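You operate a simulated robot arm through the tools that you are given. There is no shell and no other tool.

The job below is to be done with a simulated robot arm. You get a single attempt, and the scene is never put back.

JOB
Open the left door of the low cabinet, put the blue spool from the shelf in the low cabinet on the top of the low cabinet and shut the door again. Take the grey torch and put it on the grey slate. Put the oil bottle on the top of the gear bench away on the high shelf over the gauge board. Stack the small can that says "F" from the top of the grey workbench on top of the small can that says "C". Put the green block on the top of the gear bench. Take the black weight from the top of the grey workbench and leave it on top of the brown carton there. Put the 25 mm blue tin from the top of the grey workbench on the green tape roll and the 30 mm blue tin on top of the black spool. Take the small cylinder labelled "63" from the top of the grey workbench and put it on the top of the low cabinet. The order is free. Set down upright: oil bottle, small cylinder.

The check looks at the end state, three seconds after you hand in, the way a careful person would. Anything else that was tipped, shoved, dropped, spilled or broken makes it a failure.

ROBOT AND FRAMES
A 7-joint arm with a fingered hand on a trunk, on a base that drives. Base frame: it is fixed to the floor where the robot stands at the start and does not move with it; the origin is under the middle of the robot, x ahead of it, y to its left, z up. Readings come in mm, rad, newtons and seconds.
Its first joint turns from -2.897 to 2.897 rad. Places, roughly: black spool (7x7x5 cm) [1900, -1000, 900]; black weight [1500, -1250, 750]; blue spool (7x7x5 cm) [900, -200, 400]; blue tin [1750, -1000, 750]; carton [2000, -750, 1000]; green block [2000, -1250, 750]; green tape roll (6x6x2 cm) [1600, -1000, 900]; grey slate [250, -2750, 1000]; grey torch [4000, -2250, 1000]; high shelf over the gauge board (24x92 cm) [4800, 720, 1660]; left door of the low cabinet [900, -100, 300]; oil bottle [4250, -2250, 1000]; small can [2250, -1000, 1000]; small cylinder [1500, -750, 1000]; top of the gear bench [4100, -2100, 900]; top of the low cabinet [1100, -300, 600]. Payload 4 kg.
The tool frame sits at the grasp point between the pads (the TCP): z along the fingers, y along the line on which they close. The tips reach 30 mm beyond it. The gripper opens to 104 mm. The gripper's body begins 35 mm behind the TCP. The gripper is a hand of 4 fingers: y runs from the thumb to the fingers, the wrist lies at [-15, -113, -190] in the tool frame, and closing takes about 1.5 s.
Orientation is told as [roll, pitch, yaw] about the base's x, y, z axes, in that order, counted from this pose: with the fingers straight down and the wrist toward the robot, the tool's x, y and z point along [0, 1, 0], [1, 0, 0] and [0, 0, -1] of the base frame.

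CONTROLS
- The arm moves only by the tool drive_tool. Its argument "commands" is one flat list of numbers, 7 for each row, row after row: the closure, from 0 (fully open) to 1 (shut), then the shift along the tool's x, y, z in mm, then the turn, a rotation vector about the tool's x, y, z in rad. In form: [claw, x, y, z, ax, ay, az, claw, x, y, z, ax, ay, az, ...]. A call has 1 to 20 rows; each row is the pose to reach, as a shift and turn from the pose commanded when the call began, along the tool's axes at that moment. Each row takes 0.2 s and may step no farther than 50 mm and 0.15 rad from the row before; otherwise, or with a gripper value out of range, the whole call is refused. Where a pose cannot be reached the arm comes as near as it can. A force on the tool above 40 N (or 10 N above the force at the start of the call, whichever is more), or a blocked arm, ends the call early, and 0.2 s more pass. The fingers move at their own pace (about 153 mm/s each) and stop on an object; they squeeze with about 21 N. The grip force told is the motor's: it shows also when the fingers shut on nothing. Time passes only in rows, and 0.2 s behind the last, so rows that repeat a pose let the fingers close. The reply holds the time, the measured pose of the TCP, the force on the tool along the base axes, the opening and the grip force, in the units named above and with some noise, with the torque about the TCP (base axes, N m) and any sound that the robot's microphone picked up.
- Cameras (640 x 400 px; columns grow to the right, rows downward): "scene" is now at [307, 164.6, 1204.2]; the picture's right is [-0.48, -0.88, 0.00], its down [-0.69, 0.38, -0.62] and it looks along [0.54, -0.30, -0.78] (base axes); focal length 260 px, centre (320, 200). "wrist" rides on the gripper at [61, -92, -130] in the tool frame; the picture's right is [-0.81, 0.28, -0.52], its down [-0.53, -0.71, 0.46] and it looks along [-0.24, 0.64, 0.72] (tool axes); focal length 275 px, centre (320, 200). There is no depth. A picture from a camera that has moved, and an enlarged one, comes with that camera's place and axes in the base frame and with its lens.
- grab_frame(camera): a new picture of that camera. The clock stands still meanwhile.
- drive_base(legs): drives the robot by 1 to 6 legs, each [ahead, left, turn to the left] in mm, mm and rad, along the robot's own axes; the way and the turn of a leg run together, so that a leg with both is an arc; at most 1500 mm and 3.142 rad a leg. The arm and the cameras ride along, it lands a little off, and it stops where it bumps. It gives what a move gives.
- preshape(shape): the hand has 4 fingers and takes this shape, open, in about a second: jaw (thumb against the fingers, like two jaws); tri (thumb and two fingers); tip (a fingertip pinch); poke (one finger out to press); point (the index stretched); flat (the hand flat); cup (the hand cupped); fist (a fist). The gripper value then closes the fingers along that shape, each until it touches; the sizes above hold for jaw. It gives what a move gives, with no picture.
- aim_head(pan, tilt): turns the head with the scene camera to pan (to the left, within 2.496 rad either way) and tilt (down, from -0.506 to 1.204), counted from straight ahead of the robot. It gives what a move gives.
- inspect(camera, box): a new picture of the part [left, top, right, bottom] of that camera's present view, enlarged. The clock stands still meanwhile.
- sign_off(): hands the job in; it is judged then, once.

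Places have to be worked out from the pictures, the camera data and where the tool is seen. Open the gripper and draw the arm clear of the work before you hand the job in, unless the task says otherwise.

The tools are called after "Request:" by a JSON object that holds its "op" and its "data". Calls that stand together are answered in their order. drive_tool: Moves the arm, as the interface text tells. Its arguments: {"type":"object","properties":{"commands":{"type":"array"}},"required":["commands"]} The other tools are called the same way: preshape (shape) gives the hand a shape; drive_base (legs) drives the base; aim_head (pan, tilt) turns the head that bears the scene camera; grab_frame (camera) takes a picture; inspect (camera, box) takes an enlarged picture of a part of a camera's view; sign_off () hands the job in.

At the start:

```text
time_s: 0.0
tool_pos: [708.4, 201.4, 956.4]
tcp_rot: [0.0, 0.0, 0.0]
contact_force: [0.9, 0.5, 0.2]
ft_torque: [-0.01, 0.02, -0.03]
width: 103.9
grip_force: 0.0
shape: jaw
robot x, y, heading: [-0.3, 1.1, 0.005]
head pan, tilt: [-0.501, 0.902]
```

scene: 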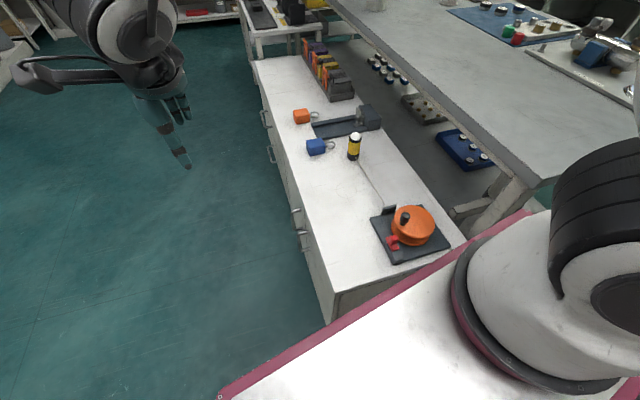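
wrist: 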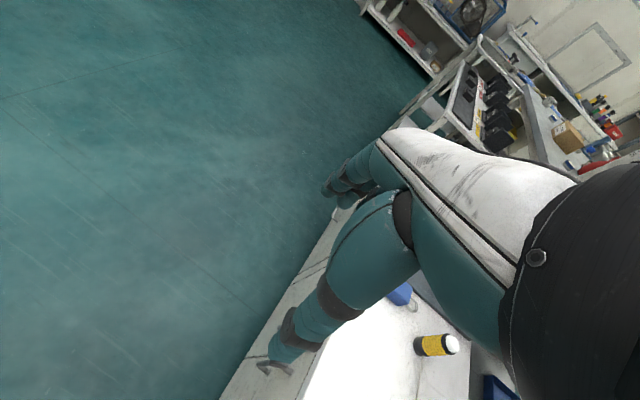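

I begin by looking around to learn the layout before anything moves.

Request:
{"op": "aim_head", "data": {"pan": -0.4, "tilt": 0.4}}

Request:
{"op": "grab_frame", "data": {"camera": "scene"}}

Request:
{"op": "aim_head", "data": {"pan": -1.2, "tilt": 0.4}}

Request:
{"op": "grab_frame", "data": {"camera": "scene"}}

Request:
{"op": "aim_head", "data": {"pan": 0.4, "tilt": 0.3}}

Request:
{"op": "grab_frame", "data": {"camera": "scene"}}

```text
time_s: 0.9
tool_pos: [709.4, 201.2, 956.4]
tcp_rot: [-0.001, 0.001, 0.001]
contact_force: [-0.5, 0.2, 0.1]
ft_torque: [0.0, 0.0, 0.0]
width: 103.6
grip_force: 0.1
shape: jaw
robot x, y, heading: [0.1, -1.6, -0.003]
head pan, tilt: [-0.4, 0.4]
```

```text
taken
camera scene: at [326.1, 164.8, 1247.2], right [-0.39, -0.92, 0.0], down [-0.36, 0.15, -0.92], along [0.85, -0.36, -0.39], focal length 260 px, centre (320, 200)
```

scene: 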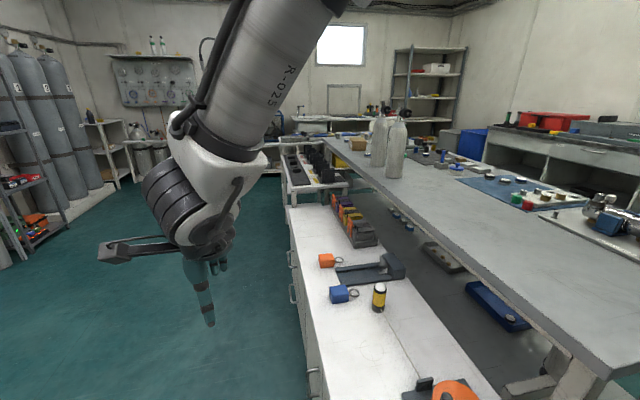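

```text
time_s: 2.1
tool_pos: [708.4, 202.5, 955.1]
tcp_rot: [-0.001, -0.001, 0.0]
contact_force: [-0.8, 0.6, 0.3]
ft_torque: [0.01, 0.03, 0.0]
width: 103.8
grip_force: 0.1
shape: jaw
robot x, y, heading: [2.4, 1.0, -0.002]
head pan, tilt: [-1.201, 0.4]
```

```text
taken
camera scene: at [274.4, 114.5, 1247.3], right [-0.93, -0.36, 0.0], down [-0.14, 0.36, -0.92], along [0.33, -0.86, -0.39], focal length 260 px, centre (320, 200)
```

scene: 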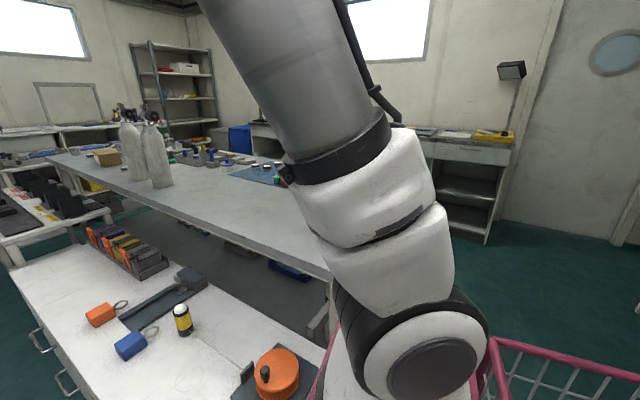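

```text
time_s: 3.7
tool_pos: [708.6, 202.1, 954.9]
tcp_rot: [0.0, 0.0, 0.0]
contact_force: [0.2, 0.1, 0.8]
ft_torque: [0.03, -0.01, 0.0]
width: 103.5
grip_force: 0.1
shape: jaw
robot x, y, heading: [1.0, 1.7, 0.002]
head pan, tilt: [0.4, 0.3]
```

```text
taken
camera scene: at [326.9, 237.2, 1256.5], right [0.39, -0.92, 0.0], down [-0.27, -0.11, -0.96], along [0.88, 0.37, -0.3], focal length 260 px, centre (320, 200)
```

scene: 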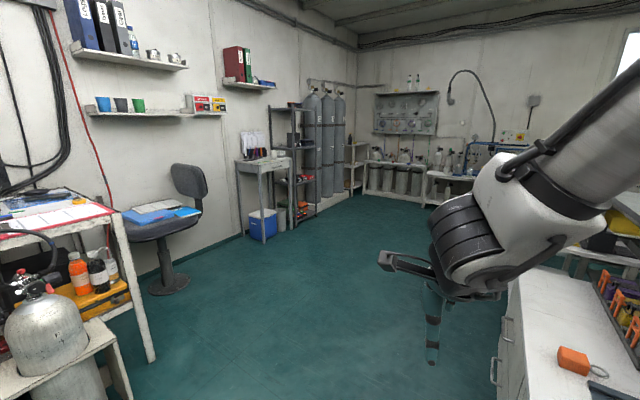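

I look closer at the low cabinet and the workbench with enlarged pictures.

Request:
{"op": "aim_head", "data": {"pan": -0.7, "tilt": 0.4}}

Request:
{"op": "grab_frame", "data": {"camera": "scene"}}

Request:
{"op": "inspect", "data": {"camera": "scene", "box": [160, 100, 400, 250]}}

Request:
{"op": "inspect", "data": {"camera": "scene", "box": [400, 100, 640, 250]}}

```text
time_s: 5.1
tool_pos: [709.0, 202.5, 957.1]
tcp_rot: [0.0, -0.001, -0.001]
contact_force: [0.2, -0.3, 0.3]
ft_torque: [0.0, -0.02, 0.0]
width: 103.5
grip_force: 0.1
shape: jaw
robot x, y, heading: [-0.7, -1.4, 0.001]
head pan, tilt: [-0.7, 0.4]
```

```text
taken
camera scene: at [311.7, 141.3, 1247.3], right [-0.64, -0.77, 0.0], down [-0.3, 0.25, -0.92], along [0.71, -0.59, -0.39], focal length 260 px, centre (320, 200)
```

scene: 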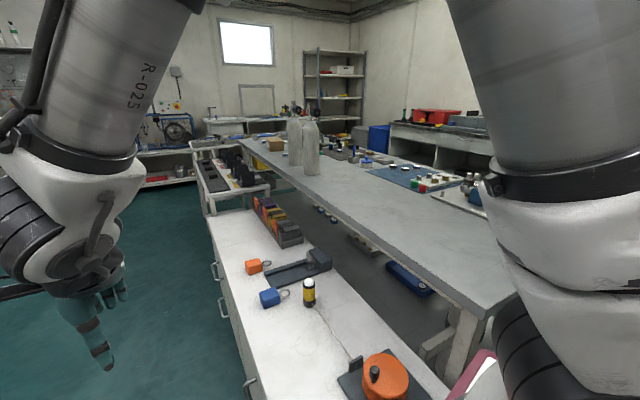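

```text
2.67 times, centred on (280, 175) of scene
camera zoom: at [311.7, 141.3, 1247.3], right [-0.64, -0.77, 0.0], down [-0.3, 0.25, -0.92], along [0.71, -0.59, -0.39], focal length 692 px, centre (427, 267)
```

zoom: 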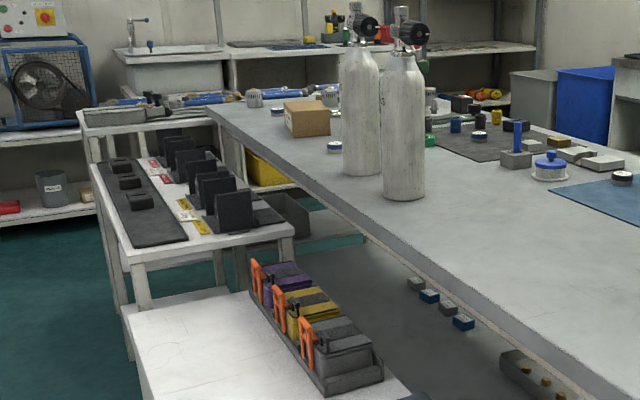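

```text
2.67 times, centred on (520, 175) of scene
camera zoom: at [311.7, 141.3, 1247.3], right [-0.64, -0.77, 0.0], down [-0.3, 0.25, -0.92], along [0.71, -0.59, -0.39], focal length 692 px, centre (-213, 267)
```

zoom: 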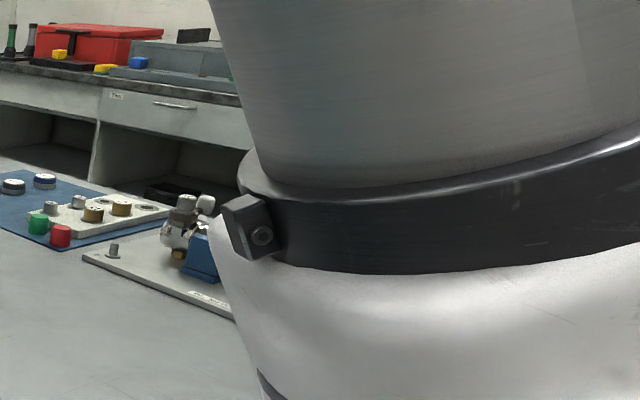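

I look to the right and behind, to find out whether there is a way round the workbench.

Request:
{"op": "aim_head", "data": {"pan": -1.9, "tilt": 0.5}}

Request:
{"op": "grab_frame", "data": {"camera": "scene"}}

Request:
{"op": "aim_head", "data": {"pan": -2.49, "tilt": 0.6}}

Request:
{"op": "grab_frame", "data": {"camera": "scene"}}

Request:
{"op": "aim_head", "data": {"pan": 1.3, "tilt": 0.6}}

Request:
{"op": "grab_frame", "data": {"camera": "scene"}}

Request:
{"op": "aim_head", "data": {"pan": 2.3, "tilt": 0.6}}

Request:
{"op": "grab_frame", "data": {"camera": "scene"}}

```text
time_s: 6.5
tool_pos: [708.6, 201.8, 954.9]
tcp_rot: [0.0, -0.001, 0.0]
contact_force: [0.9, 0.0, -0.3]
ft_torque: [-0.04, 0.02, -0.01]
width: 103.7
grip_force: 0.1
shape: jaw
robot x, y, heading: [1.5, 1.2, 0.002]
head pan, tilt: [-1.901, 0.499]
```

```text
taken
camera scene: at [211.4, 114.8, 1238.2], right [-0.95, 0.32, 0.0], down [0.15, 0.45, -0.88], along [-0.28, -0.83, -0.48], focal length 260 px, centre (320, 200)
```

scene: 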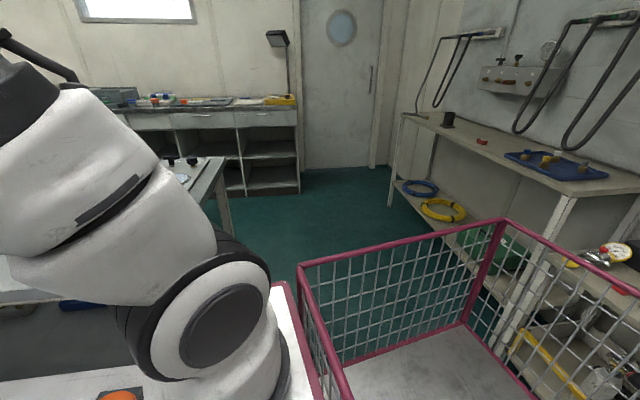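

```text
time_s: 7.5
tool_pos: [708.5, 202.5, 955.4]
tcp_rot: [0.002, 0.0, -0.001]
contact_force: [0.8, 0.2, 1.2]
ft_torque: [-0.01, 0.03, 0.01]
width: 103.7
grip_force: 0.0
shape: jaw
robot x, y, heading: [-0.7, -1.6, -0.002]
head pan, tilt: [-2.491, 0.6]
```

```text
taken
camera scene: at [170.6, 147.3, 1229.1], right [-0.61, 0.8, 0.0], down [0.45, 0.34, -0.83], along [-0.66, -0.5, -0.56], focal length 260 px, centre (320, 200)
```

scene: 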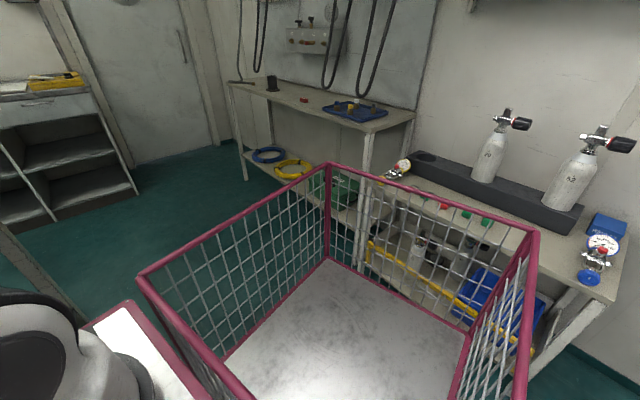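

```text
time_s: 10.6
tool_pos: [707.7, 201.8, 956.5]
tcp_rot: [-0.001, -0.001, 0.001]
contact_force: [-0.5, -0.2, -0.3]
ft_torque: [-0.01, -0.01, 0.0]
width: 103.2
grip_force: 0.1
shape: jaw
robot x, y, heading: [-1.9, -5.0, -0.002]
head pan, tilt: [1.3, 0.6]
```

```text
taken
camera scene: at [264.5, 286.1, 1229.1], right [0.96, -0.27, 0.0], down [-0.15, -0.54, -0.83], along [0.22, 0.8, -0.56], focal length 260 px, centre (320, 200)
```

scene: 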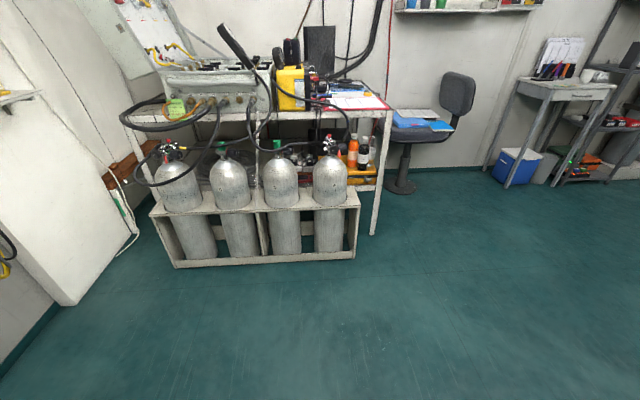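

```text
time_s: 11.8
tool_pos: [708.1, 201.2, 955.3]
tcp_rot: [0.0, 0.002, 0.0]
contact_force: [-0.7, -0.1, 0.5]
ft_torque: [0.0, 0.0, 0.02]
width: 103.6
grip_force: 0.0
shape: jaw
robot x, y, heading: [-0.3, 1.7, 0.002]
head pan, tilt: [2.3, 0.6]
```

```text
taken
camera scene: at [182.0, 266.8, 1229.1], right [0.75, 0.67, 0.0], down [0.38, -0.42, -0.83], along [-0.55, 0.62, -0.56], focal length 260 px, centre (320, 200)
```

scene: 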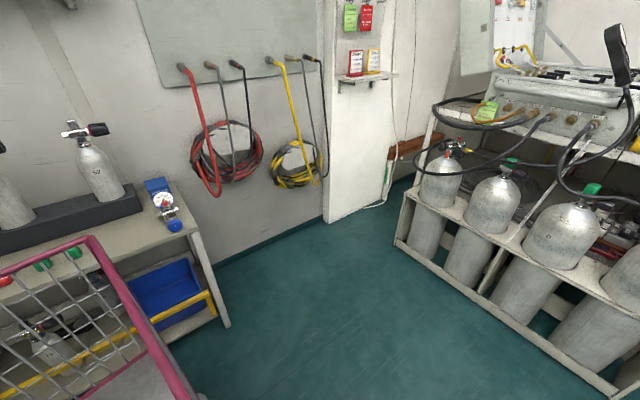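

I look down at the robot itself to learn its footprint, and at the cabinet's front.

Request:
{"op": "aim_head", "data": {"pan": -0.2, "tilt": 1.2}}

Request:
{"op": "grab_frame", "data": {"camera": "scene"}}

Request:
{"op": "aim_head", "data": {"pan": -1.4, "tilt": 1.2}}

Request:
{"op": "grab_frame", "data": {"camera": "scene"}}

Request:
{"op": "aim_head", "data": {"pan": 2.0, "tilt": 1.2}}

Request:
{"op": "grab_frame", "data": {"camera": "scene"}}

```text
time_s: 14.1
tool_pos: [709.2, 202.4, 955.4]
tcp_rot: [0.0, 0.0, -0.001]
contact_force: [0.3, -0.1, 0.3]
ft_torque: [0.05, -0.01, -0.04]
width: 103.5
grip_force: 0.0
shape: jaw
robot x, y, heading: [-2.1, 1.1, -0.003]
head pan, tilt: [-0.201, 1.201]
```

```text
taken
camera scene: at [295.6, 189.8, 1184.5], right [-0.2, -0.98, 0.0], down [-0.91, 0.19, -0.36], along [0.36, -0.07, -0.93], focal length 260 px, centre (320, 200)
```

scene: 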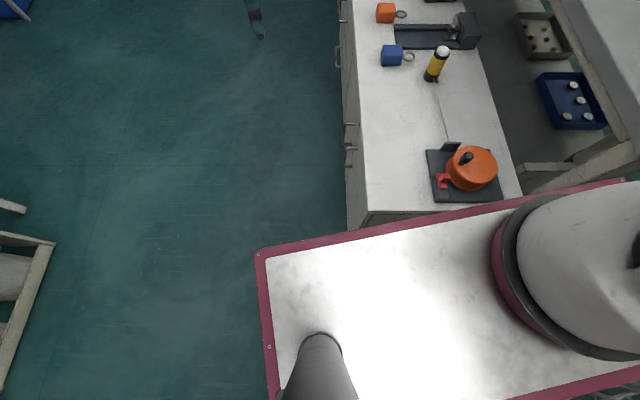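

```text
time_s: 15.5
tool_pos: [707.7, 201.8, 956.1]
tcp_rot: [0.001, -0.002, 0.0]
contact_force: [-0.2, -0.4, 0.3]
ft_torque: [0.01, 0.0, 0.03]
width: 103.5
grip_force: 0.2
shape: jaw
robot x, y, heading: [0.5, 0.2, -0.005]
head pan, tilt: [-1.4, 1.201]
```

```text
taken
camera scene: at [250.4, 145.8, 1184.5], right [-0.99, -0.17, 0.0], down [-0.16, 0.92, -0.36], along [0.06, -0.36, -0.93], focal length 260 px, centre (320, 200)
```

scene: 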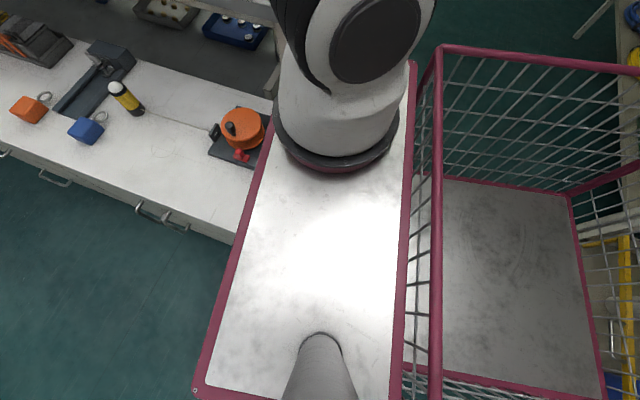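

```text
time_s: 18.4
tool_pos: [708.5, 202.1, 956.2]
tcp_rot: [0.0, -0.001, -0.001]
contact_force: [0.2, 0.6, 0.9]
ft_torque: [0.0, 0.03, 0.01]
width: 103.5
grip_force: 0.1
shape: jaw
robot x, y, heading: [-4.6, 3.9, 0.002]
head pan, tilt: [2.0, 1.201]
```

```text
taken
camera scene: at [217.6, 251.7, 1184.5], right [0.91, 0.42, 0.0], down [0.39, -0.85, -0.36], along [-0.15, 0.33, -0.93], focal length 260 px, centre (320, 200)
```

scene: 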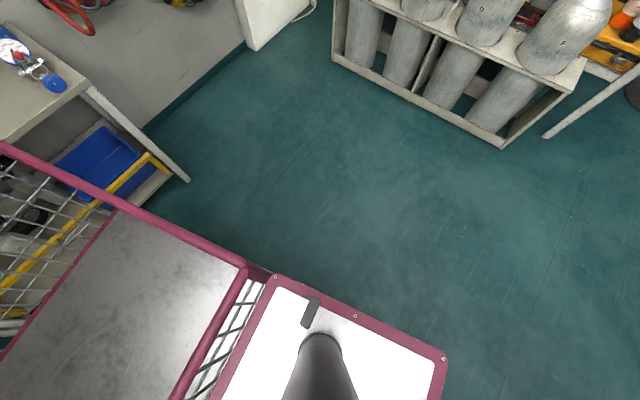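

The robot is about 0.8 x 0.65 m with the head mast on the left and the arm at front right. The room is turned about -0.215 rad from the base frame. I strafe left away from the cabinet corner, drive into the left aisle and turn to face the cabinet doors.

Request:
{"op": "drive_base", "data": {"legs": [[-80, 600, 0], [1320, 210, 0], [0, 0, -1.786]]}}

Request:
{"op": "aim_head", "data": {"pan": 0.0, "tilt": 0.7}}

Request:
{"op": "grab_frame", "data": {"camera": "scene"}}

```text
time_s: 32.3
tool_pos: [1269.3, 65.6, 955.4]
tcp_rot: [-0.001, 0.0, -1.799]
contact_force: [0.3, -0.1, 0.5]
ft_torque: [0.0, -0.03, -0.02]
width: 103.7
grip_force: 0.2
shape: jaw
robot x, y, heading: [1228.1, 797.9, -1.798]
head pan, tilt: [2.0, 1.201]
```

```text
time_s: 34.3
tool_pos: [1270.6, 64.4, 955.6]
tcp_rot: [-0.001, 0.001, -1.798]
contact_force: [0.4, -0.7, 0.8]
ft_torque: [0.01, 0.04, -0.02]
width: 103.8
grip_force: 0.0
shape: jaw
robot x, y, heading: [1231.3, 801.1, -1.798]
head pan, tilt: [0.0, 0.7]
```

```text
taken
camera scene: at [1354.7, 439.7, 1220.4], right [-0.97, 0.23, 0.0], down [0.15, 0.63, -0.76], along [-0.17, -0.75, -0.64], focal length 260 px, centre (320, 200)
```

scene: 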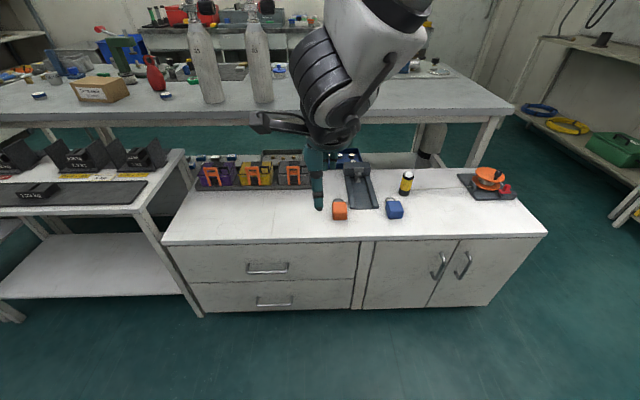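

The picture shows the cabinet with two drawers and two doors, the left door's handle at pixel (438,265). I enlarge the doors, the workbench and the table top.

Request:
{"op": "inspect", "data": {"camera": "scene", "box": [330, 160, 560, 320]}}

Request:
{"op": "inspect", "data": {"camera": "scene", "box": [0, 0, 320, 200]}}

Request:
{"op": "inspect", "data": {"camera": "scene", "box": [180, 0, 340, 110]}}

```text
2.50 times, centred on (445, 240) of scene
camera zoom: at [1354.7, 439.7, 1220.4], right [-0.97, 0.23, 0.0], down [0.15, 0.63, -0.76], along [-0.17, -0.75, -0.64], focal length 649 px, centre (8, 100)
```

zoom: 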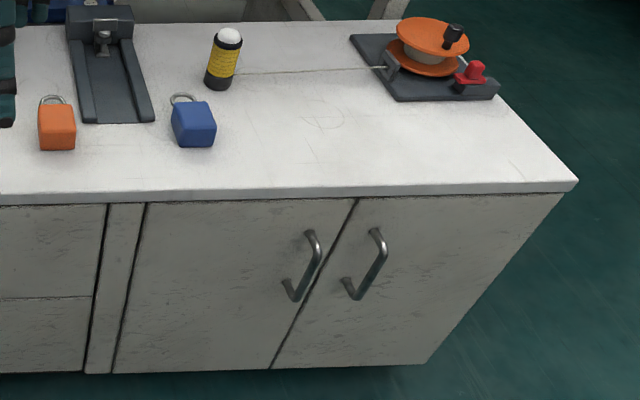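

```text
2.00 times, centred on (160, 100) of scene
camera zoom: at [1354.7, 439.7, 1220.4], right [-0.97, 0.23, 0.0], down [0.15, 0.63, -0.76], along [-0.17, -0.75, -0.64], focal length 519 px, centre (640, 400)
```

zoom: 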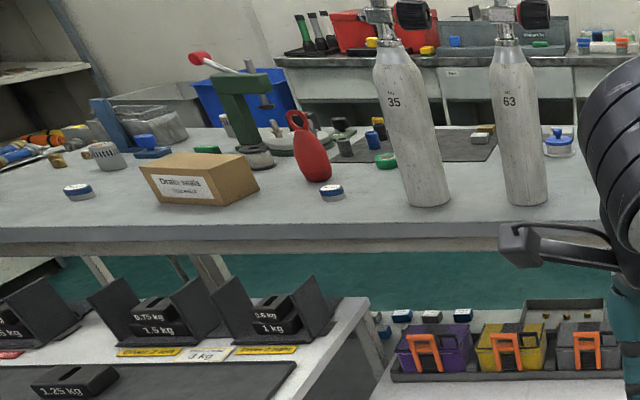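

```text
3.64 times, centred on (260, 55) of scene
camera zoom: at [1354.7, 439.7, 1220.4], right [-0.97, 0.23, 0.0], down [0.15, 0.63, -0.76], along [-0.17, -0.75, -0.64], focal length 944 px, centre (538, 727)
```

zoom: 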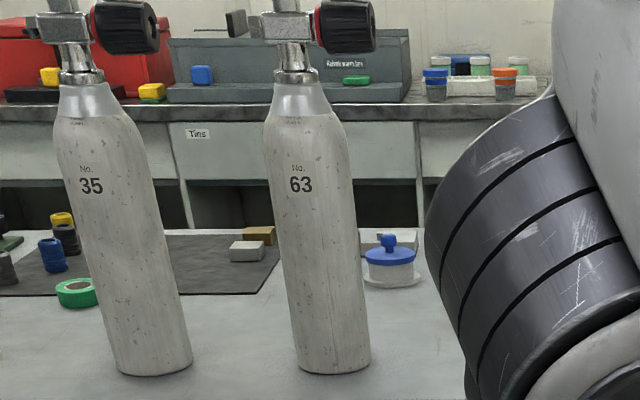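

The left door spans about 277 mm with its handle bar near base (855, 10, 480). I turn the hand to point horizontally at the cabinet, thumb and fingers straddling a vertical bar, while bringing it in front of the handle at a safe distance.

Request:
{"op": "drive_tool", "data": {"commands": [0, -24.8, -4.3, 9.7, -0.0756, -0.0756, -0.0756, 0, -49.6, -8.6, 19.4, -0.1511, -0.1511, -0.1511, 0, -74.4, -12.9, 29.1, -0.2267, -0.2267, -0.2267, 0, -99.2, -17.2, 38.8, -0.3023, -0.3023, -0.3023, 0, -124, -21.6, 48.4, -0.3779, -0.3779, -0.3779, 0, -148.9, -25.9, 58.1, -0.4534, -0.4534, -0.4534, 0, -173.7, -30.2, 67.8, -0.529, -0.529, -0.529, 0, -198.5, -34.5, 77.5, -0.6046, -0.6046, -0.6046, 0, -223.3, -38.8, 87.2, -0.6802, -0.6802, -0.6802, 0, -248.1, -43.1, 96.9, -0.7557, -0.7557, -0.7557, 0, -272.9, -47.4, 106.6, -0.8313, -0.8313, -0.8313, 0, -297.7, -51.7, 116.2, -0.9069, -0.9069, -0.9069, 0, -322.6, -56.1, 125.9, -0.9825, -0.9825, -0.9825, 0, -347.4, -60.4, 135.6, -1.058, -1.058, -1.058, 0, -372.2, -64.7, 145.3, -1.1336, -1.1336, -1.1336, 0, -397, -69, 155, -1.2092, -1.2092, -1.2092, 0, -397, -69, 155, -1.2092, -1.2092, -1.2092]}}

Request:
{"op": "grab_frame", "data": {"camera": "scene"}}

Request:
{"op": "grab_frame", "data": {"camera": "wrist"}}

```text
time_s: 37.9
tool_pos: [899.0, 223.8, 802.0]
tcp_rot: [-1.572, 0.001, -0.228]
contact_force: [-0.1, -0.5, -0.4]
ft_torque: [0.02, -0.01, -0.01]
width: 104.2
grip_force: 0.0
shape: jaw
out of reach, approached as far as the arm can: row 5, 6, 7, 8, 9, 10, 11, 12, 13, 14
robot x, y, heading: [1232.4, 800.6, -1.8]
head pan, tilt: [0.0, 0.7]
```

```text
taken
camera scene: at [1354.5, 439.7, 1220.4], right [-0.97, 0.23, 0.0], down [0.15, 0.63, -0.76], along [-0.17, -0.75, -0.64], focal length 260 px, centre (320, 200)
```

scene: 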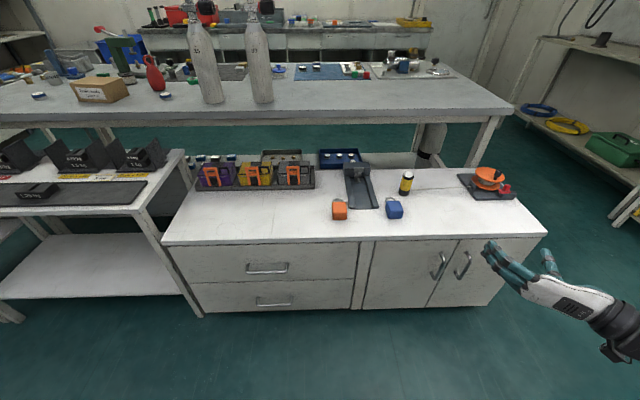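

```text
taken
camera wrist: at [838.2, 371.2, 740.3], right [0.39, 0.44, 0.81], down [-0.8, -0.28, 0.53], along [0.47, -0.85, 0.24], focal length 275 px, centre (320, 200)
```

wrist: 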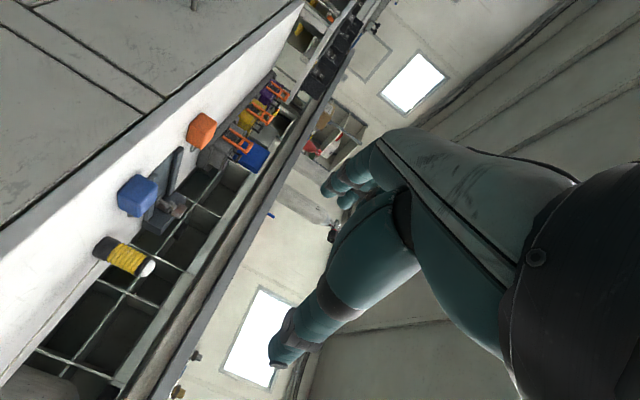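

The hand reached the asked pose. I move 100 mm toward the cabinet and lower to the handle's height, with the fingers part closed.

Request:
{"op": "drive_tool", "data": {"commands": [0.3, 0, 0, 40, -0.022, 0, 0, 0.3, 0, 0, 80, -0.022, 0, 0, 0.3, 40, 0, 100, -0.022, 0, 0, 0.3, 80, 0, 100, -0.022, 0, 0, 0.3, 120, 0, 100, -0.022, 0, 0, 0.3, 160, 0, 100, -0.022, 0, 0, 0.3, 200, 0, 100, -0.022, 0, 0, 0.3, 240, 0, 100, -0.022, 0, 0, 0.3, 280, 0, 100, -0.022, 0, 0, 0.3, 315, 0, 100, -0.022, 0, 0, 0.3, 315, 0, 100, -0.022, 0, 0]}}

Request:
{"op": "grab_frame", "data": {"camera": "scene"}}

Request:
{"op": "grab_frame", "data": {"camera": "wrist"}}

```text
time_s: 40.3
tool_pos: [875.7, 124.5, 484.6]
tcp_rot: [-1.571, 0.0, -0.204]
contact_force: [0.2, 0.2, 0.0]
ft_torque: [0.02, 0.01, -0.01]
width: 73.1
grip_force: 0.1
shape: jaw
robot x, y, heading: [1227.6, 799.3, -1.798]
head pan, tilt: [0.0, 0.7]
```

```text
taken
camera scene: at [1354.6, 439.7, 1220.4], right [-0.97, 0.23, 0.0], down [0.15, 0.63, -0.76], along [-0.17, -0.75, -0.64], focal length 260 px, centre (320, 200)
```

scene: 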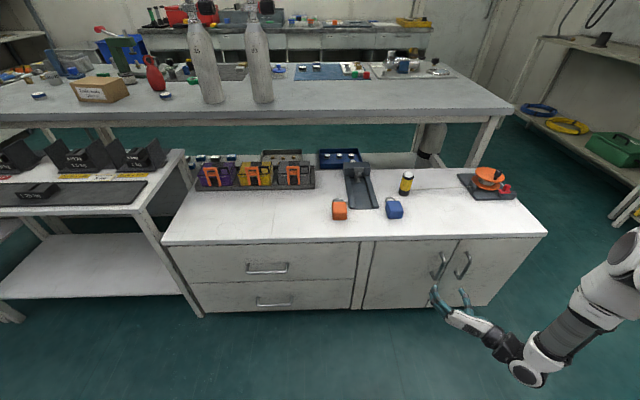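

```text
taken
camera wrist: at [812.9, 271.4, 422.4], right [0.37, 0.45, 0.81], down [-0.79, -0.3, 0.53], along [0.48, -0.84, 0.24], focal length 275 px, centre (320, 200)
```

wrist: 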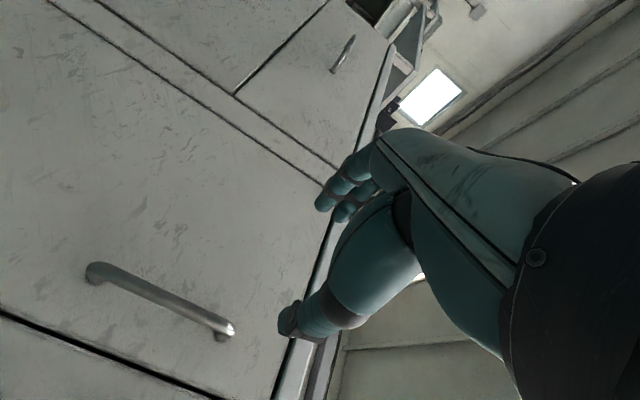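

Triangulating both pictures puts the handle bar at about (806, -28), z 350 to 483. I line up with it, halfway in, and look again.

Request:
{"op": "drive_tool", "data": {"commands": [0.3, 35, -18, 0, 0, 0, 0, 0.3, 67, -37, 20, 0, 0, 0, 0.3, 67, -37, 50, 0, 0, 0, 0.3, 67, -37, 80, 0, 0, 0, 0.3, 67, -37, 80, 0, 0, 0]}}

Request:
{"op": "inspect", "data": {"camera": "scene", "box": [380, 220, 540, 320]}}

Request:
{"op": "grab_frame", "data": {"camera": "wrist"}}

```text
time_s: 41.5
tool_pos: [819.6, 51.5, 423.3]
tcp_rot: [-1.57, 0.0, -0.206]
contact_force: [0.7, -0.2, -0.5]
ft_torque: [0.01, 0.01, 0.02]
width: 73.0
grip_force: 0.0
shape: jaw
out of reach, approached as far as the arm can: row 4, 5
robot x, y, heading: [1233.1, 801.2, -1.795]
head pan, tilt: [0.0, 0.7]
```

```text
4.00 times, centred on (460, 270) of scene
camera zoom: at [1354.6, 439.7, 1220.4], right [-0.97, 0.23, 0.0], down [0.15, 0.63, -0.76], along [-0.17, -0.75, -0.64], focal length 1039 px, centre (-240, -80)
```

zoom: 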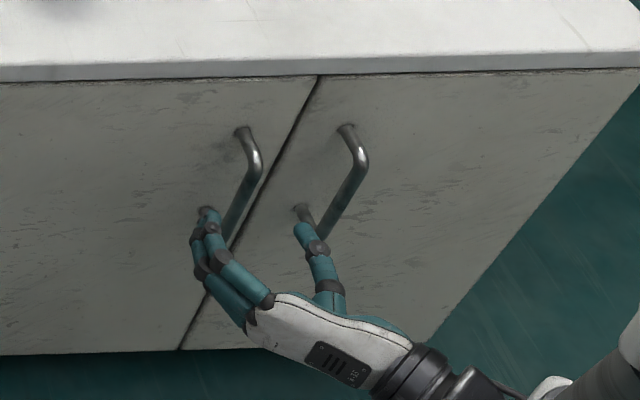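

```text
taken
camera wrist: at [756.6, 197.3, 361.5], right [0.37, 0.45, 0.81], down [-0.79, -0.3, 0.53], along [0.48, -0.84, 0.24], focal length 275 px, centre (320, 200)
```

wrist: 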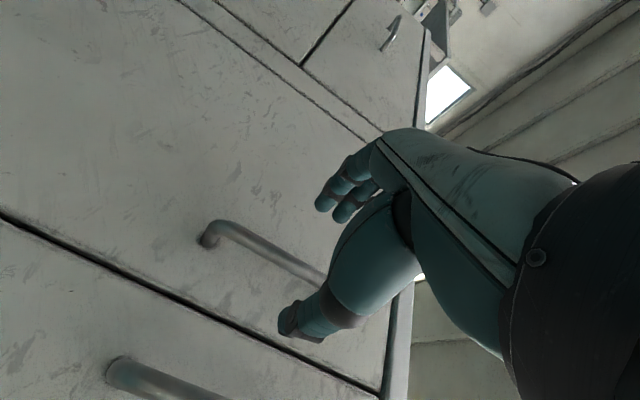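

The arm is near its reach limit this low, so I back the hand off 100 mm and drive the base 160 mm closer to the cabinet.

Request:
{"op": "drive_tool", "data": {"commands": [0.3, 0, 0, -40, 0, 0, 0, 0.3, 0, 0, -80, 0, 0, 0, 0.3, 0, 0, -120, 0, 0, 0, 0.3, 0, 0, -120, 0, 0, 0]}}

Request:
{"op": "drive_base", "data": {"legs": [[160, 0, 0.0]]}}

Request:
{"op": "inspect", "data": {"camera": "scene", "box": [320, 180, 560, 330]}}

Request:
{"op": "grab_frame", "data": {"camera": "wrist"}}

```text
time_s: 42.5
tool_pos: [843.7, 168.6, 423.4]
tcp_rot: [-1.57, 0.0, -0.205]
contact_force: [-0.6, -0.2, 0.3]
ft_torque: [0.03, 0.0, 0.01]
width: 73.0
grip_force: 0.1
shape: jaw
robot x, y, heading: [1233.1, 799.9, -1.794]
head pan, tilt: [0.0, 0.7]
```

```text
time_s: 43.9
tool_pos: [808.9, 13.8, 423.9]
tcp_rot: [-1.571, 0.0, -0.205]
contact_force: [-0.4, -0.3, -0.7]
ft_torque: [0.01, -0.02, 0.0]
width: 73.1
grip_force: 0.1
shape: jaw
robot x, y, heading: [1196.4, 644.7, -1.799]
head pan, tilt: [0.0, 0.7]
```

```text
2.67 times, centred on (440, 255) of scene
camera zoom: at [1318.6, 285.1, 1220.4], right [-0.97, 0.23, 0.0], down [0.15, 0.63, -0.76], along [-0.17, -0.75, -0.64], focal length 692 px, centre (0, 53)
```

zoom: 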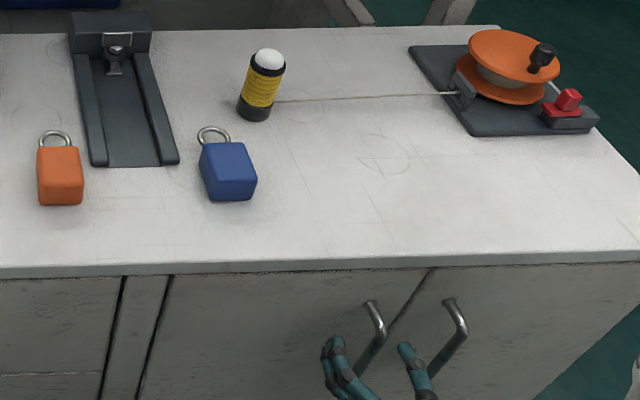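

```text
taken
camera wrist: at [745.1, 159.9, 361.3], right [0.37, 0.45, 0.81], down [-0.79, -0.3, 0.53], along [0.48, -0.84, 0.24], focal length 275 px, centre (320, 200)
```

wrist: 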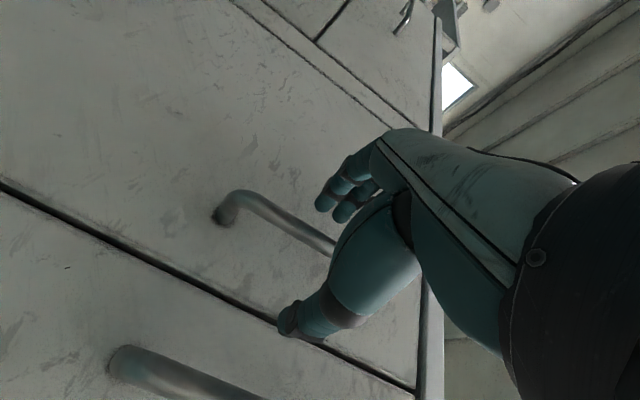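

The bar looks to be between fingers and thumb. I go 14 mm further in and close on it.

Request:
{"op": "drive_tool", "data": {"commands": [0.3, 0, 0, 14, 0, 0, 0, 0.3, 0, 0, 14, 0, 0, 0, 0.7, 0, 0, 14, 0, 0, 0, 1, 0, 0, 14, 0, 0, 0, 1, 0, 0, 14, 0, 0, 0, 1, 0, 0, 14, 0, 0, 0, 1, 0, 0, 14, 0, 0, 0, 1, 0, 0, 14, 0, 0, 0]}}

Request:
{"op": "grab_frame", "data": {"camera": "wrist"}}

Request:
{"op": "inspect", "data": {"camera": "scene", "box": [400, 220, 560, 320]}}

```text
time_s: 45.7
tool_pos: [804.5, -1.1, 423.6]
tcp_rot: [-1.571, 0.0, -0.207]
contact_force: [-3.3, 0.3, 1.3]
ft_torque: [-0.01, 0.05, -0.03]
width: 0.0
grip_force: 21.1
shape: jaw
robot x, y, heading: [1195.2, 644.4, -1.802]
head pan, tilt: [0.0, 0.7]
```

```text
taken
camera wrist: at [742.0, 146.0, 361.1], right [0.38, 0.45, 0.81], down [-0.79, -0.3, 0.53], along [0.48, -0.84, 0.24], focal length 275 px, centre (320, 200)
```

wrist: 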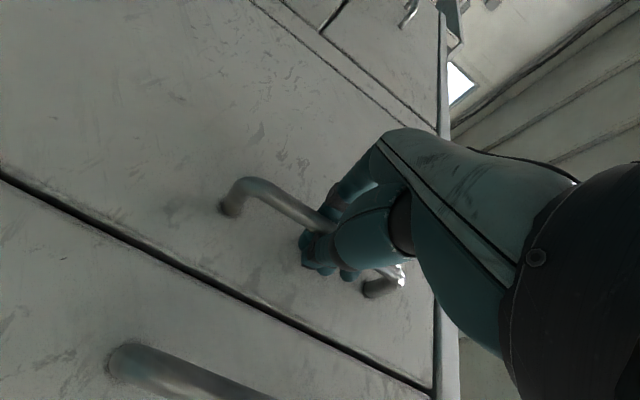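

```text
4.00 times, centred on (480, 270) of scene
camera zoom: at [1318.5, 285.2, 1220.5], right [-0.97, 0.23, 0.0], down [0.15, 0.63, -0.76], along [-0.17, -0.75, -0.64], focal length 1039 px, centre (-320, -80)
```

zoom: 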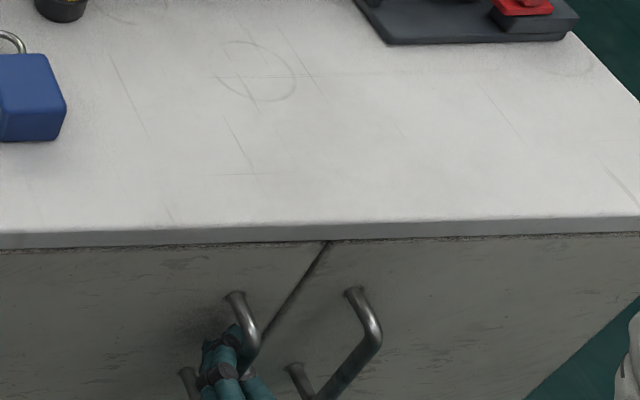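

The bar disappears into the closed hand. I test by pulling gently 40 mm along the door's arc and then look.

Request:
{"op": "drive_tool", "data": {"commands": [1, 0, 0, -6, 0, 0, 0, 1, 0, 0.5, -14, 0.0, 0, 0, 1, 0, 1, -22, 0.0, 0, 0, 1, 0, 2, -30, 0.0, 0, 0, 1, 0, 3, -40, 0, 0, 0, 1, 0, 3, -40, 0, 0, 0]}}

Request:
{"op": "grab_frame", "data": {"camera": "wrist"}}

Request:
{"op": "inspect", "data": {"camera": "scene", "box": [400, 220, 560, 320]}}

```text
time_s: 47.1
tool_pos: [818.0, 38.0, 423.0]
tcp_rot: [-1.57, -0.002, -0.204]
contact_force: [25.4, -16.0, 4.7]
ft_torque: [0.09, -0.04, -0.14]
width: 0.2
grip_force: 21.6
shape: jaw
robot x, y, heading: [1195.3, 649.8, -1.8]
head pan, tilt: [0.0, 0.7]
```

```text
taken
camera wrist: at [754.7, 183.9, 360.8], right [0.37, 0.45, 0.81], down [-0.79, -0.3, 0.53], along [0.48, -0.84, 0.24], focal length 275 px, centre (320, 200)
```

wrist: 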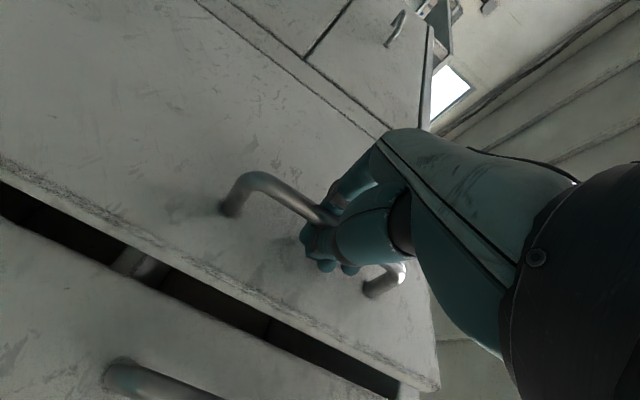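

```text
4.00 times, centred on (480, 270) of scene
camera zoom: at [1319.4, 285.0, 1220.4], right [-0.97, 0.23, 0.0], down [0.15, 0.63, -0.76], along [-0.17, -0.75, -0.64], focal length 1039 px, centre (-320, -80)
```

zoom: 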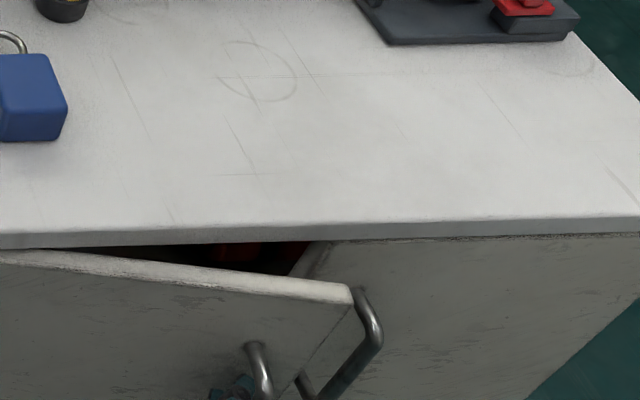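

The door is swinging open with the hand hooked on the bar. I continue along the hinge arc (radius about 243 mm), turning the hand with the door.

Request:
{"op": "drive_tool", "data": {"commands": [1, 0, 10, -18.6, 0.08, 0, 0, 1, 0, 18, -36, 0.16, 0, 0, 1, 0, 28, -53, 0.24, 0, 0, 1, 0, 38, -70, 0.32, 0, 0, 1, 0, 50, -85, 0.4, 0, 0, 1, 0, 63.5, -99, 0.48, 0, 0, 1, 0, 78, -112.5, 0.56, 0, 0, 1, 0, 78, -112.5, 0.56, 0, 0]}}

Request:
{"op": "grab_frame", "data": {"camera": "scene"}}

Request:
{"op": "grab_frame", "data": {"camera": "wrist"}}

```text
time_s: 47.8
tool_pos: [840.1, 72.1, 426.9]
tcp_rot: [-1.553, 0.001, -0.388]
contact_force: [9.3, -7.7, -17.3]
ft_torque: [0.16, 0.25, -0.05]
width: 0.0
grip_force: 20.8
shape: jaw
out of reach, approached as far as the arm can: row 3
robot x, y, heading: [1196.6, 645.5, -1.803]
head pan, tilt: [0.0, 0.7]
stopped in row 3: the force on the tool passed its limit at 46 N (the readings are from after the stop); the commanded pose is now the measured one
```

```text
taken
camera scene: at [1318.8, 284.6, 1220.3], right [-0.97, 0.23, 0.0], down [0.15, 0.63, -0.76], along [-0.17, -0.74, -0.64], focal length 260 px, centre (320, 200)
```

scene: 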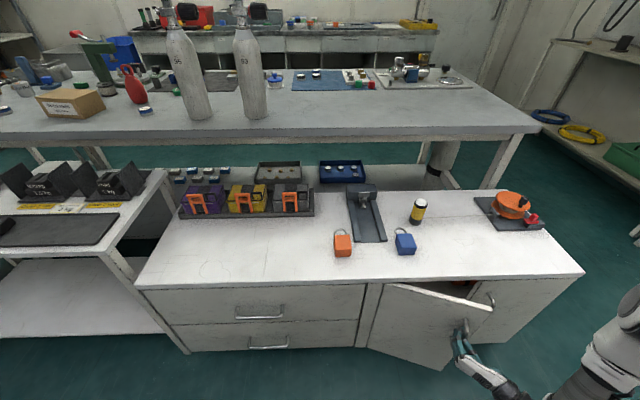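

```text
taken
camera wrist: at [806.4, 228.1, 367.3], right [0.45, 0.36, 0.82], down [-0.83, -0.16, 0.53], along [0.32, -0.92, 0.23], focal length 275 px, centre (320, 200)
```

wrist: 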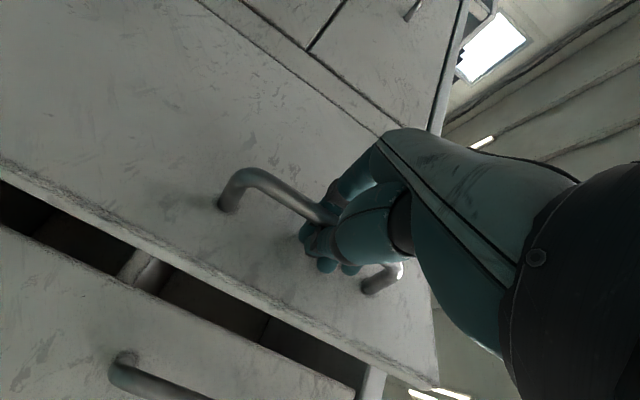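

The arm can't follow the turn further in this posture; the door stands about 20-25° open. I let go of the bar and draw back to push the door from the inside instead.

Request:
{"op": "drive_tool", "data": {"commands": [0.4, 0, 0, 0, 0, 0, 0, 0.4, 0, 0, 0, 0, 0, 0, 0.4, 0, 0, 0, 0, 0, 0, 0.4, 0, 0, -15, 0, 0, 0, 0.4, 0, 0, -30, 0, 0, 0, 0.4, 0, 0, -45, 0, 0, 0, 0.4, 0, 0, -60, 0, 0, 0]}}

Request:
{"op": "inspect", "data": {"camera": "scene", "box": [340, 200, 640, 388]}}

Request:
{"op": "grab_frame", "data": {"camera": "wrist"}}

```text
time_s: 49.4
tool_pos: [857.8, 120.6, 432.1]
tcp_rot: [-1.56, 0.003, -0.388]
contact_force: [-0.3, 0.0, 0.0]
ft_torque: [0.02, -0.05, 0.0]
width: 62.4
grip_force: 0.1
shape: jaw
out of reach, approached as far as the arm can: row 6, 7
robot x, y, heading: [1194.2, 642.2, -1.798]
head pan, tilt: [0.0, 0.7]
```

```text
2.13 times, centred on (490, 294) of scene
camera zoom: at [1318.7, 285.2, 1220.5], right [-0.97, 0.23, 0.0], down [0.15, 0.63, -0.76], along [-0.17, -0.75, -0.64], focal length 553 px, centre (-42, 0)
```

zoom: 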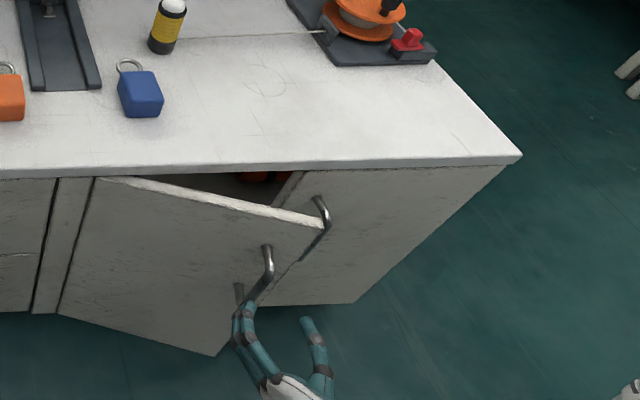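

```text
taken
camera wrist: at [821.7, 275.7, 372.4], right [0.45, 0.36, 0.82], down [-0.83, -0.16, 0.53], along [0.32, -0.92, 0.23], focal length 275 px, centre (320, 200)
```

wrist: 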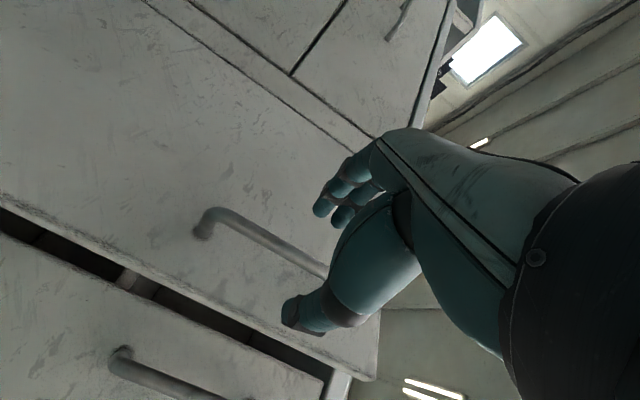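

The door edge stands near (790, 50). I close the hand, raise it above handle height, shift right past the door's edge and straighten it.

Request:
{"op": "drive_tool", "data": {"commands": [0.8, -44, 0, 0, 0, 0, 0, 1, -88, 0, 0, 0, 0, 0, 1, -88, -35, 5, -0.1, 0, 0, 1, -88, -70, 20, -0.2, 0, 0, 1, -88, -97, 40, -0.3, 0, 0, 1, -88, -97, 60, -0.388, 0, 0, 1, -88, -97, 60, -0.388, 0, 0]}}

Request:
{"op": "inspect", "data": {"camera": "scene", "box": [340, 200, 640, 388]}}

Request:
{"op": "grab_frame", "data": {"camera": "wrist"}}

```text
time_s: 51.0
tool_pos: [744.6, 98.6, 519.2]
tcp_rot: [-1.556, -0.003, 0.0]
contact_force: [-0.1, 1.8, 0.2]
ft_torque: [0.02, -0.03, -0.02]
width: 0.2
grip_force: 21.2
shape: jaw
robot x, y, heading: [1195.2, 647.0, -1.798]
head pan, tilt: [0.0, 0.7]
```

```text
2.13 times, centred on (490, 294) of scene
camera zoom: at [1318.6, 285.2, 1220.5], right [-0.97, 0.23, 0.0], down [0.15, 0.63, -0.76], along [-0.17, -0.75, -0.64], focal length 553 px, centre (-42, 0)
```

zoom: 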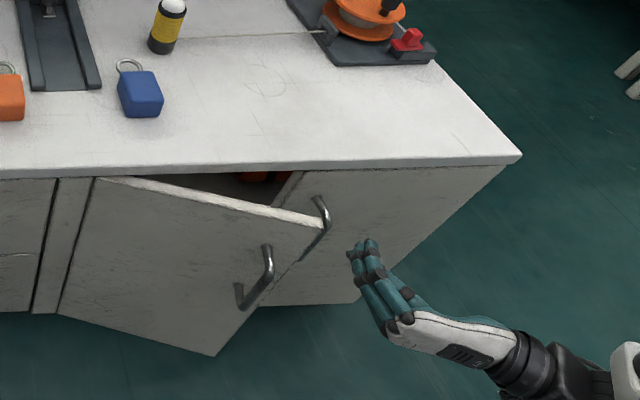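

```text
taken
camera wrist: at [653.2, 230.8, 458.4], right [0.27, 0.51, 0.82], down [-0.71, -0.46, 0.52], along [0.64, -0.73, 0.24], focal length 275 px, centre (320, 200)
```

wrist: 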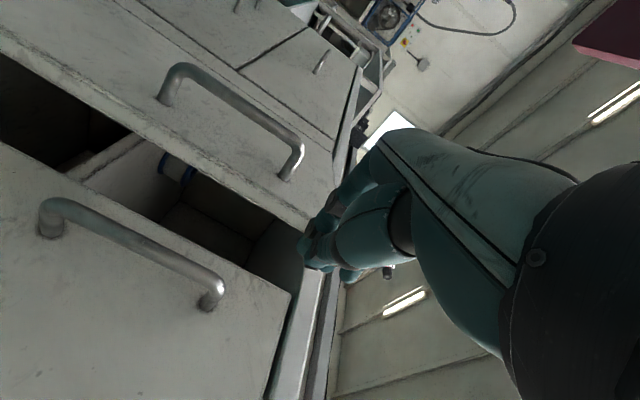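

The door edge is at (790, 49). I push the closed fingers in past the edge and sweep them toward the hinge side to swing the door fully open.

Request:
{"op": "drive_tool", "data": {"commands": [1, 0, 0, 28, 0, 0, 0, 1, 0, 0, 55, 0, 0, 0, 1, 0, 30, 61, 0, 0, 0, 1, 0, 60, 67, 0, 0, 0, 1, 0, 90, 73, 0, 0, 0, 1, 0, 120, 79, 0, 0, 0, 1, 0, 150, 85, 0, 0, 0, 1, 0, 180, 91, 0, 0, 0, 1, 0, 210, 97, 0, 0, 0, 1, 0, 240, 103, 0, 0, 0, 1, 0, 268, 109, 0, 0, 0, 1, 0, 268, 109, 0, 0, 0]}}

Request:
{"op": "inspect", "data": {"camera": "scene", "box": [240, 200, 560, 400]}}

Request:
{"op": "grab_frame", "data": {"camera": "wrist"}}

```text
time_s: 51.8
tool_pos: [759.6, 41.0, 519.0]
tcp_rot: [-1.56, 0.01, -0.014]
contact_force: [-19.7, 11.6, 2.2]
ft_torque: [-0.11, -0.36, 0.49]
width: 0.0
grip_force: 21.2
shape: jaw
robot x, y, heading: [1192.7, 647.2, -1.797]
head pan, tilt: [0.0, 0.7]
stopped in row 4: the force on the tool passed its limit at 64 N (the readings are from after the stop); the commanded pose is now the measured one
```

```text
2.00 times, centred on (400, 300) of scene
camera zoom: at [1317.1, 285.6, 1220.6], right [-0.97, 0.23, 0.0], down [0.15, 0.63, -0.76], along [-0.17, -0.74, -0.64], focal length 519 px, centre (160, 0)
```

zoom: 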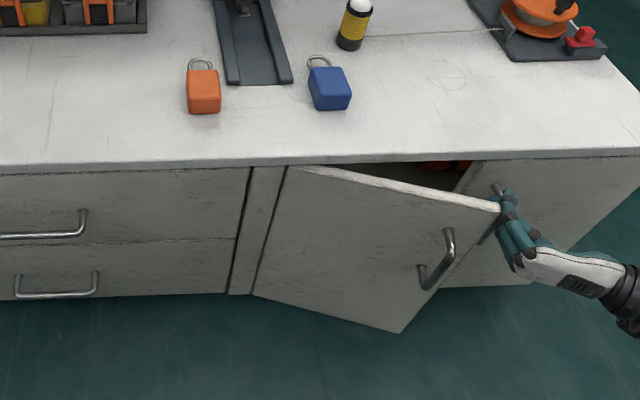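

```text
taken
camera wrist: at [670.1, 174.2, 459.2], right [0.29, 0.5, 0.81], down [-0.71, -0.45, 0.53], along [0.64, -0.74, 0.23], focal length 275 px, centre (320, 200)
```

wrist: 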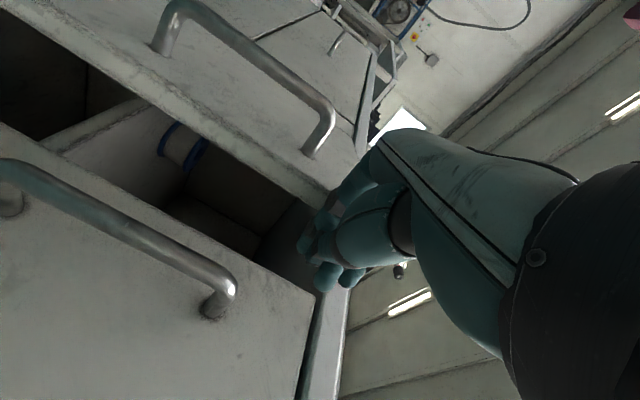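

The fingers met the door's end face rather than its back. I shift right, angle the hand toward the hinge side and slip the fingertips behind the door edge.

Request:
{"op": "drive_tool", "data": {"commands": [1, -2, -25, 0, 0, 0, 0, 1, -4, -27, -4, -0.12, 0, 0, 1, -5, -25, 0, -0.24, 0, 0, 1, -5, -22, 6, -0.36, 0, 0, 1, -5, -19, 11, -0.48, 0, 0, 1, -5, -17, 14, -0.6, 0, 0, 1, -5, -11, 22, -0.6, 0, 0, 1, -5, -5, 31, -0.6, 0, 0, 1, -5, -5, 31, -0.6, 0, 0]}}

Request:
{"op": "inspect", "data": {"camera": "scene", "box": [340, 200, 640, 388]}}

Request:
{"op": "grab_frame", "data": {"camera": "wrist"}}

```text
time_s: 53.8
tool_pos: [759.5, 9.2, 523.1]
tcp_rot: [-1.558, -0.001, 0.588]
contact_force: [-0.5, -0.2, -0.4]
ft_torque: [0.01, 0.03, 0.0]
width: 0.2
grip_force: 21.2
shape: jaw
robot x, y, heading: [1195.5, 646.2, -1.799]
head pan, tilt: [0.0, 0.7]
```

```text
2.13 times, centred on (490, 294) of scene
camera zoom: at [1317.9, 285.3, 1220.4], right [-0.97, 0.23, 0.0], down [0.15, 0.63, -0.76], along [-0.17, -0.74, -0.64], focal length 553 px, centre (-42, 0)
```

zoom: 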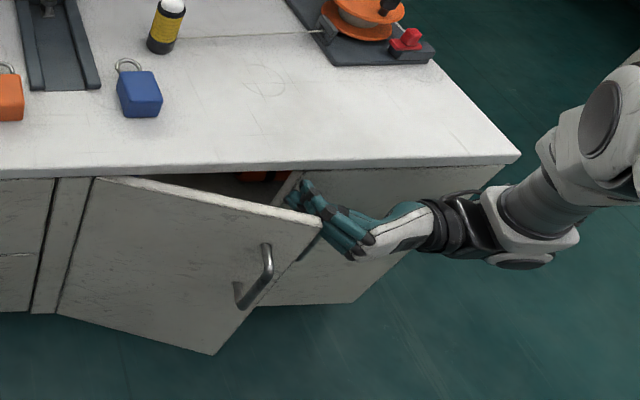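

```text
taken
camera wrist: at [610.3, 66.9, 462.6], right [-0.05, 0.57, 0.82], down [-0.34, -0.78, 0.52], along [0.94, -0.25, 0.24], focal length 275 px, centre (320, 200)
```

wrist: 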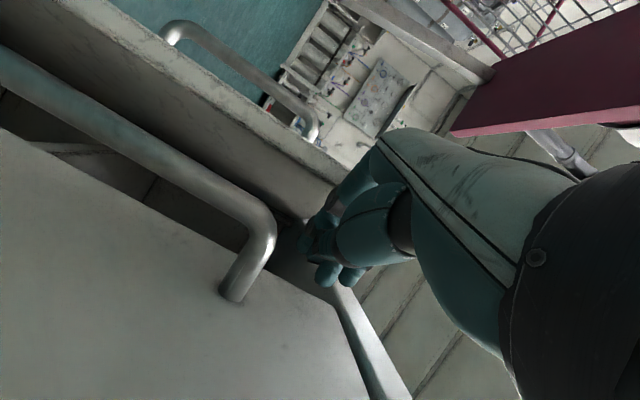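

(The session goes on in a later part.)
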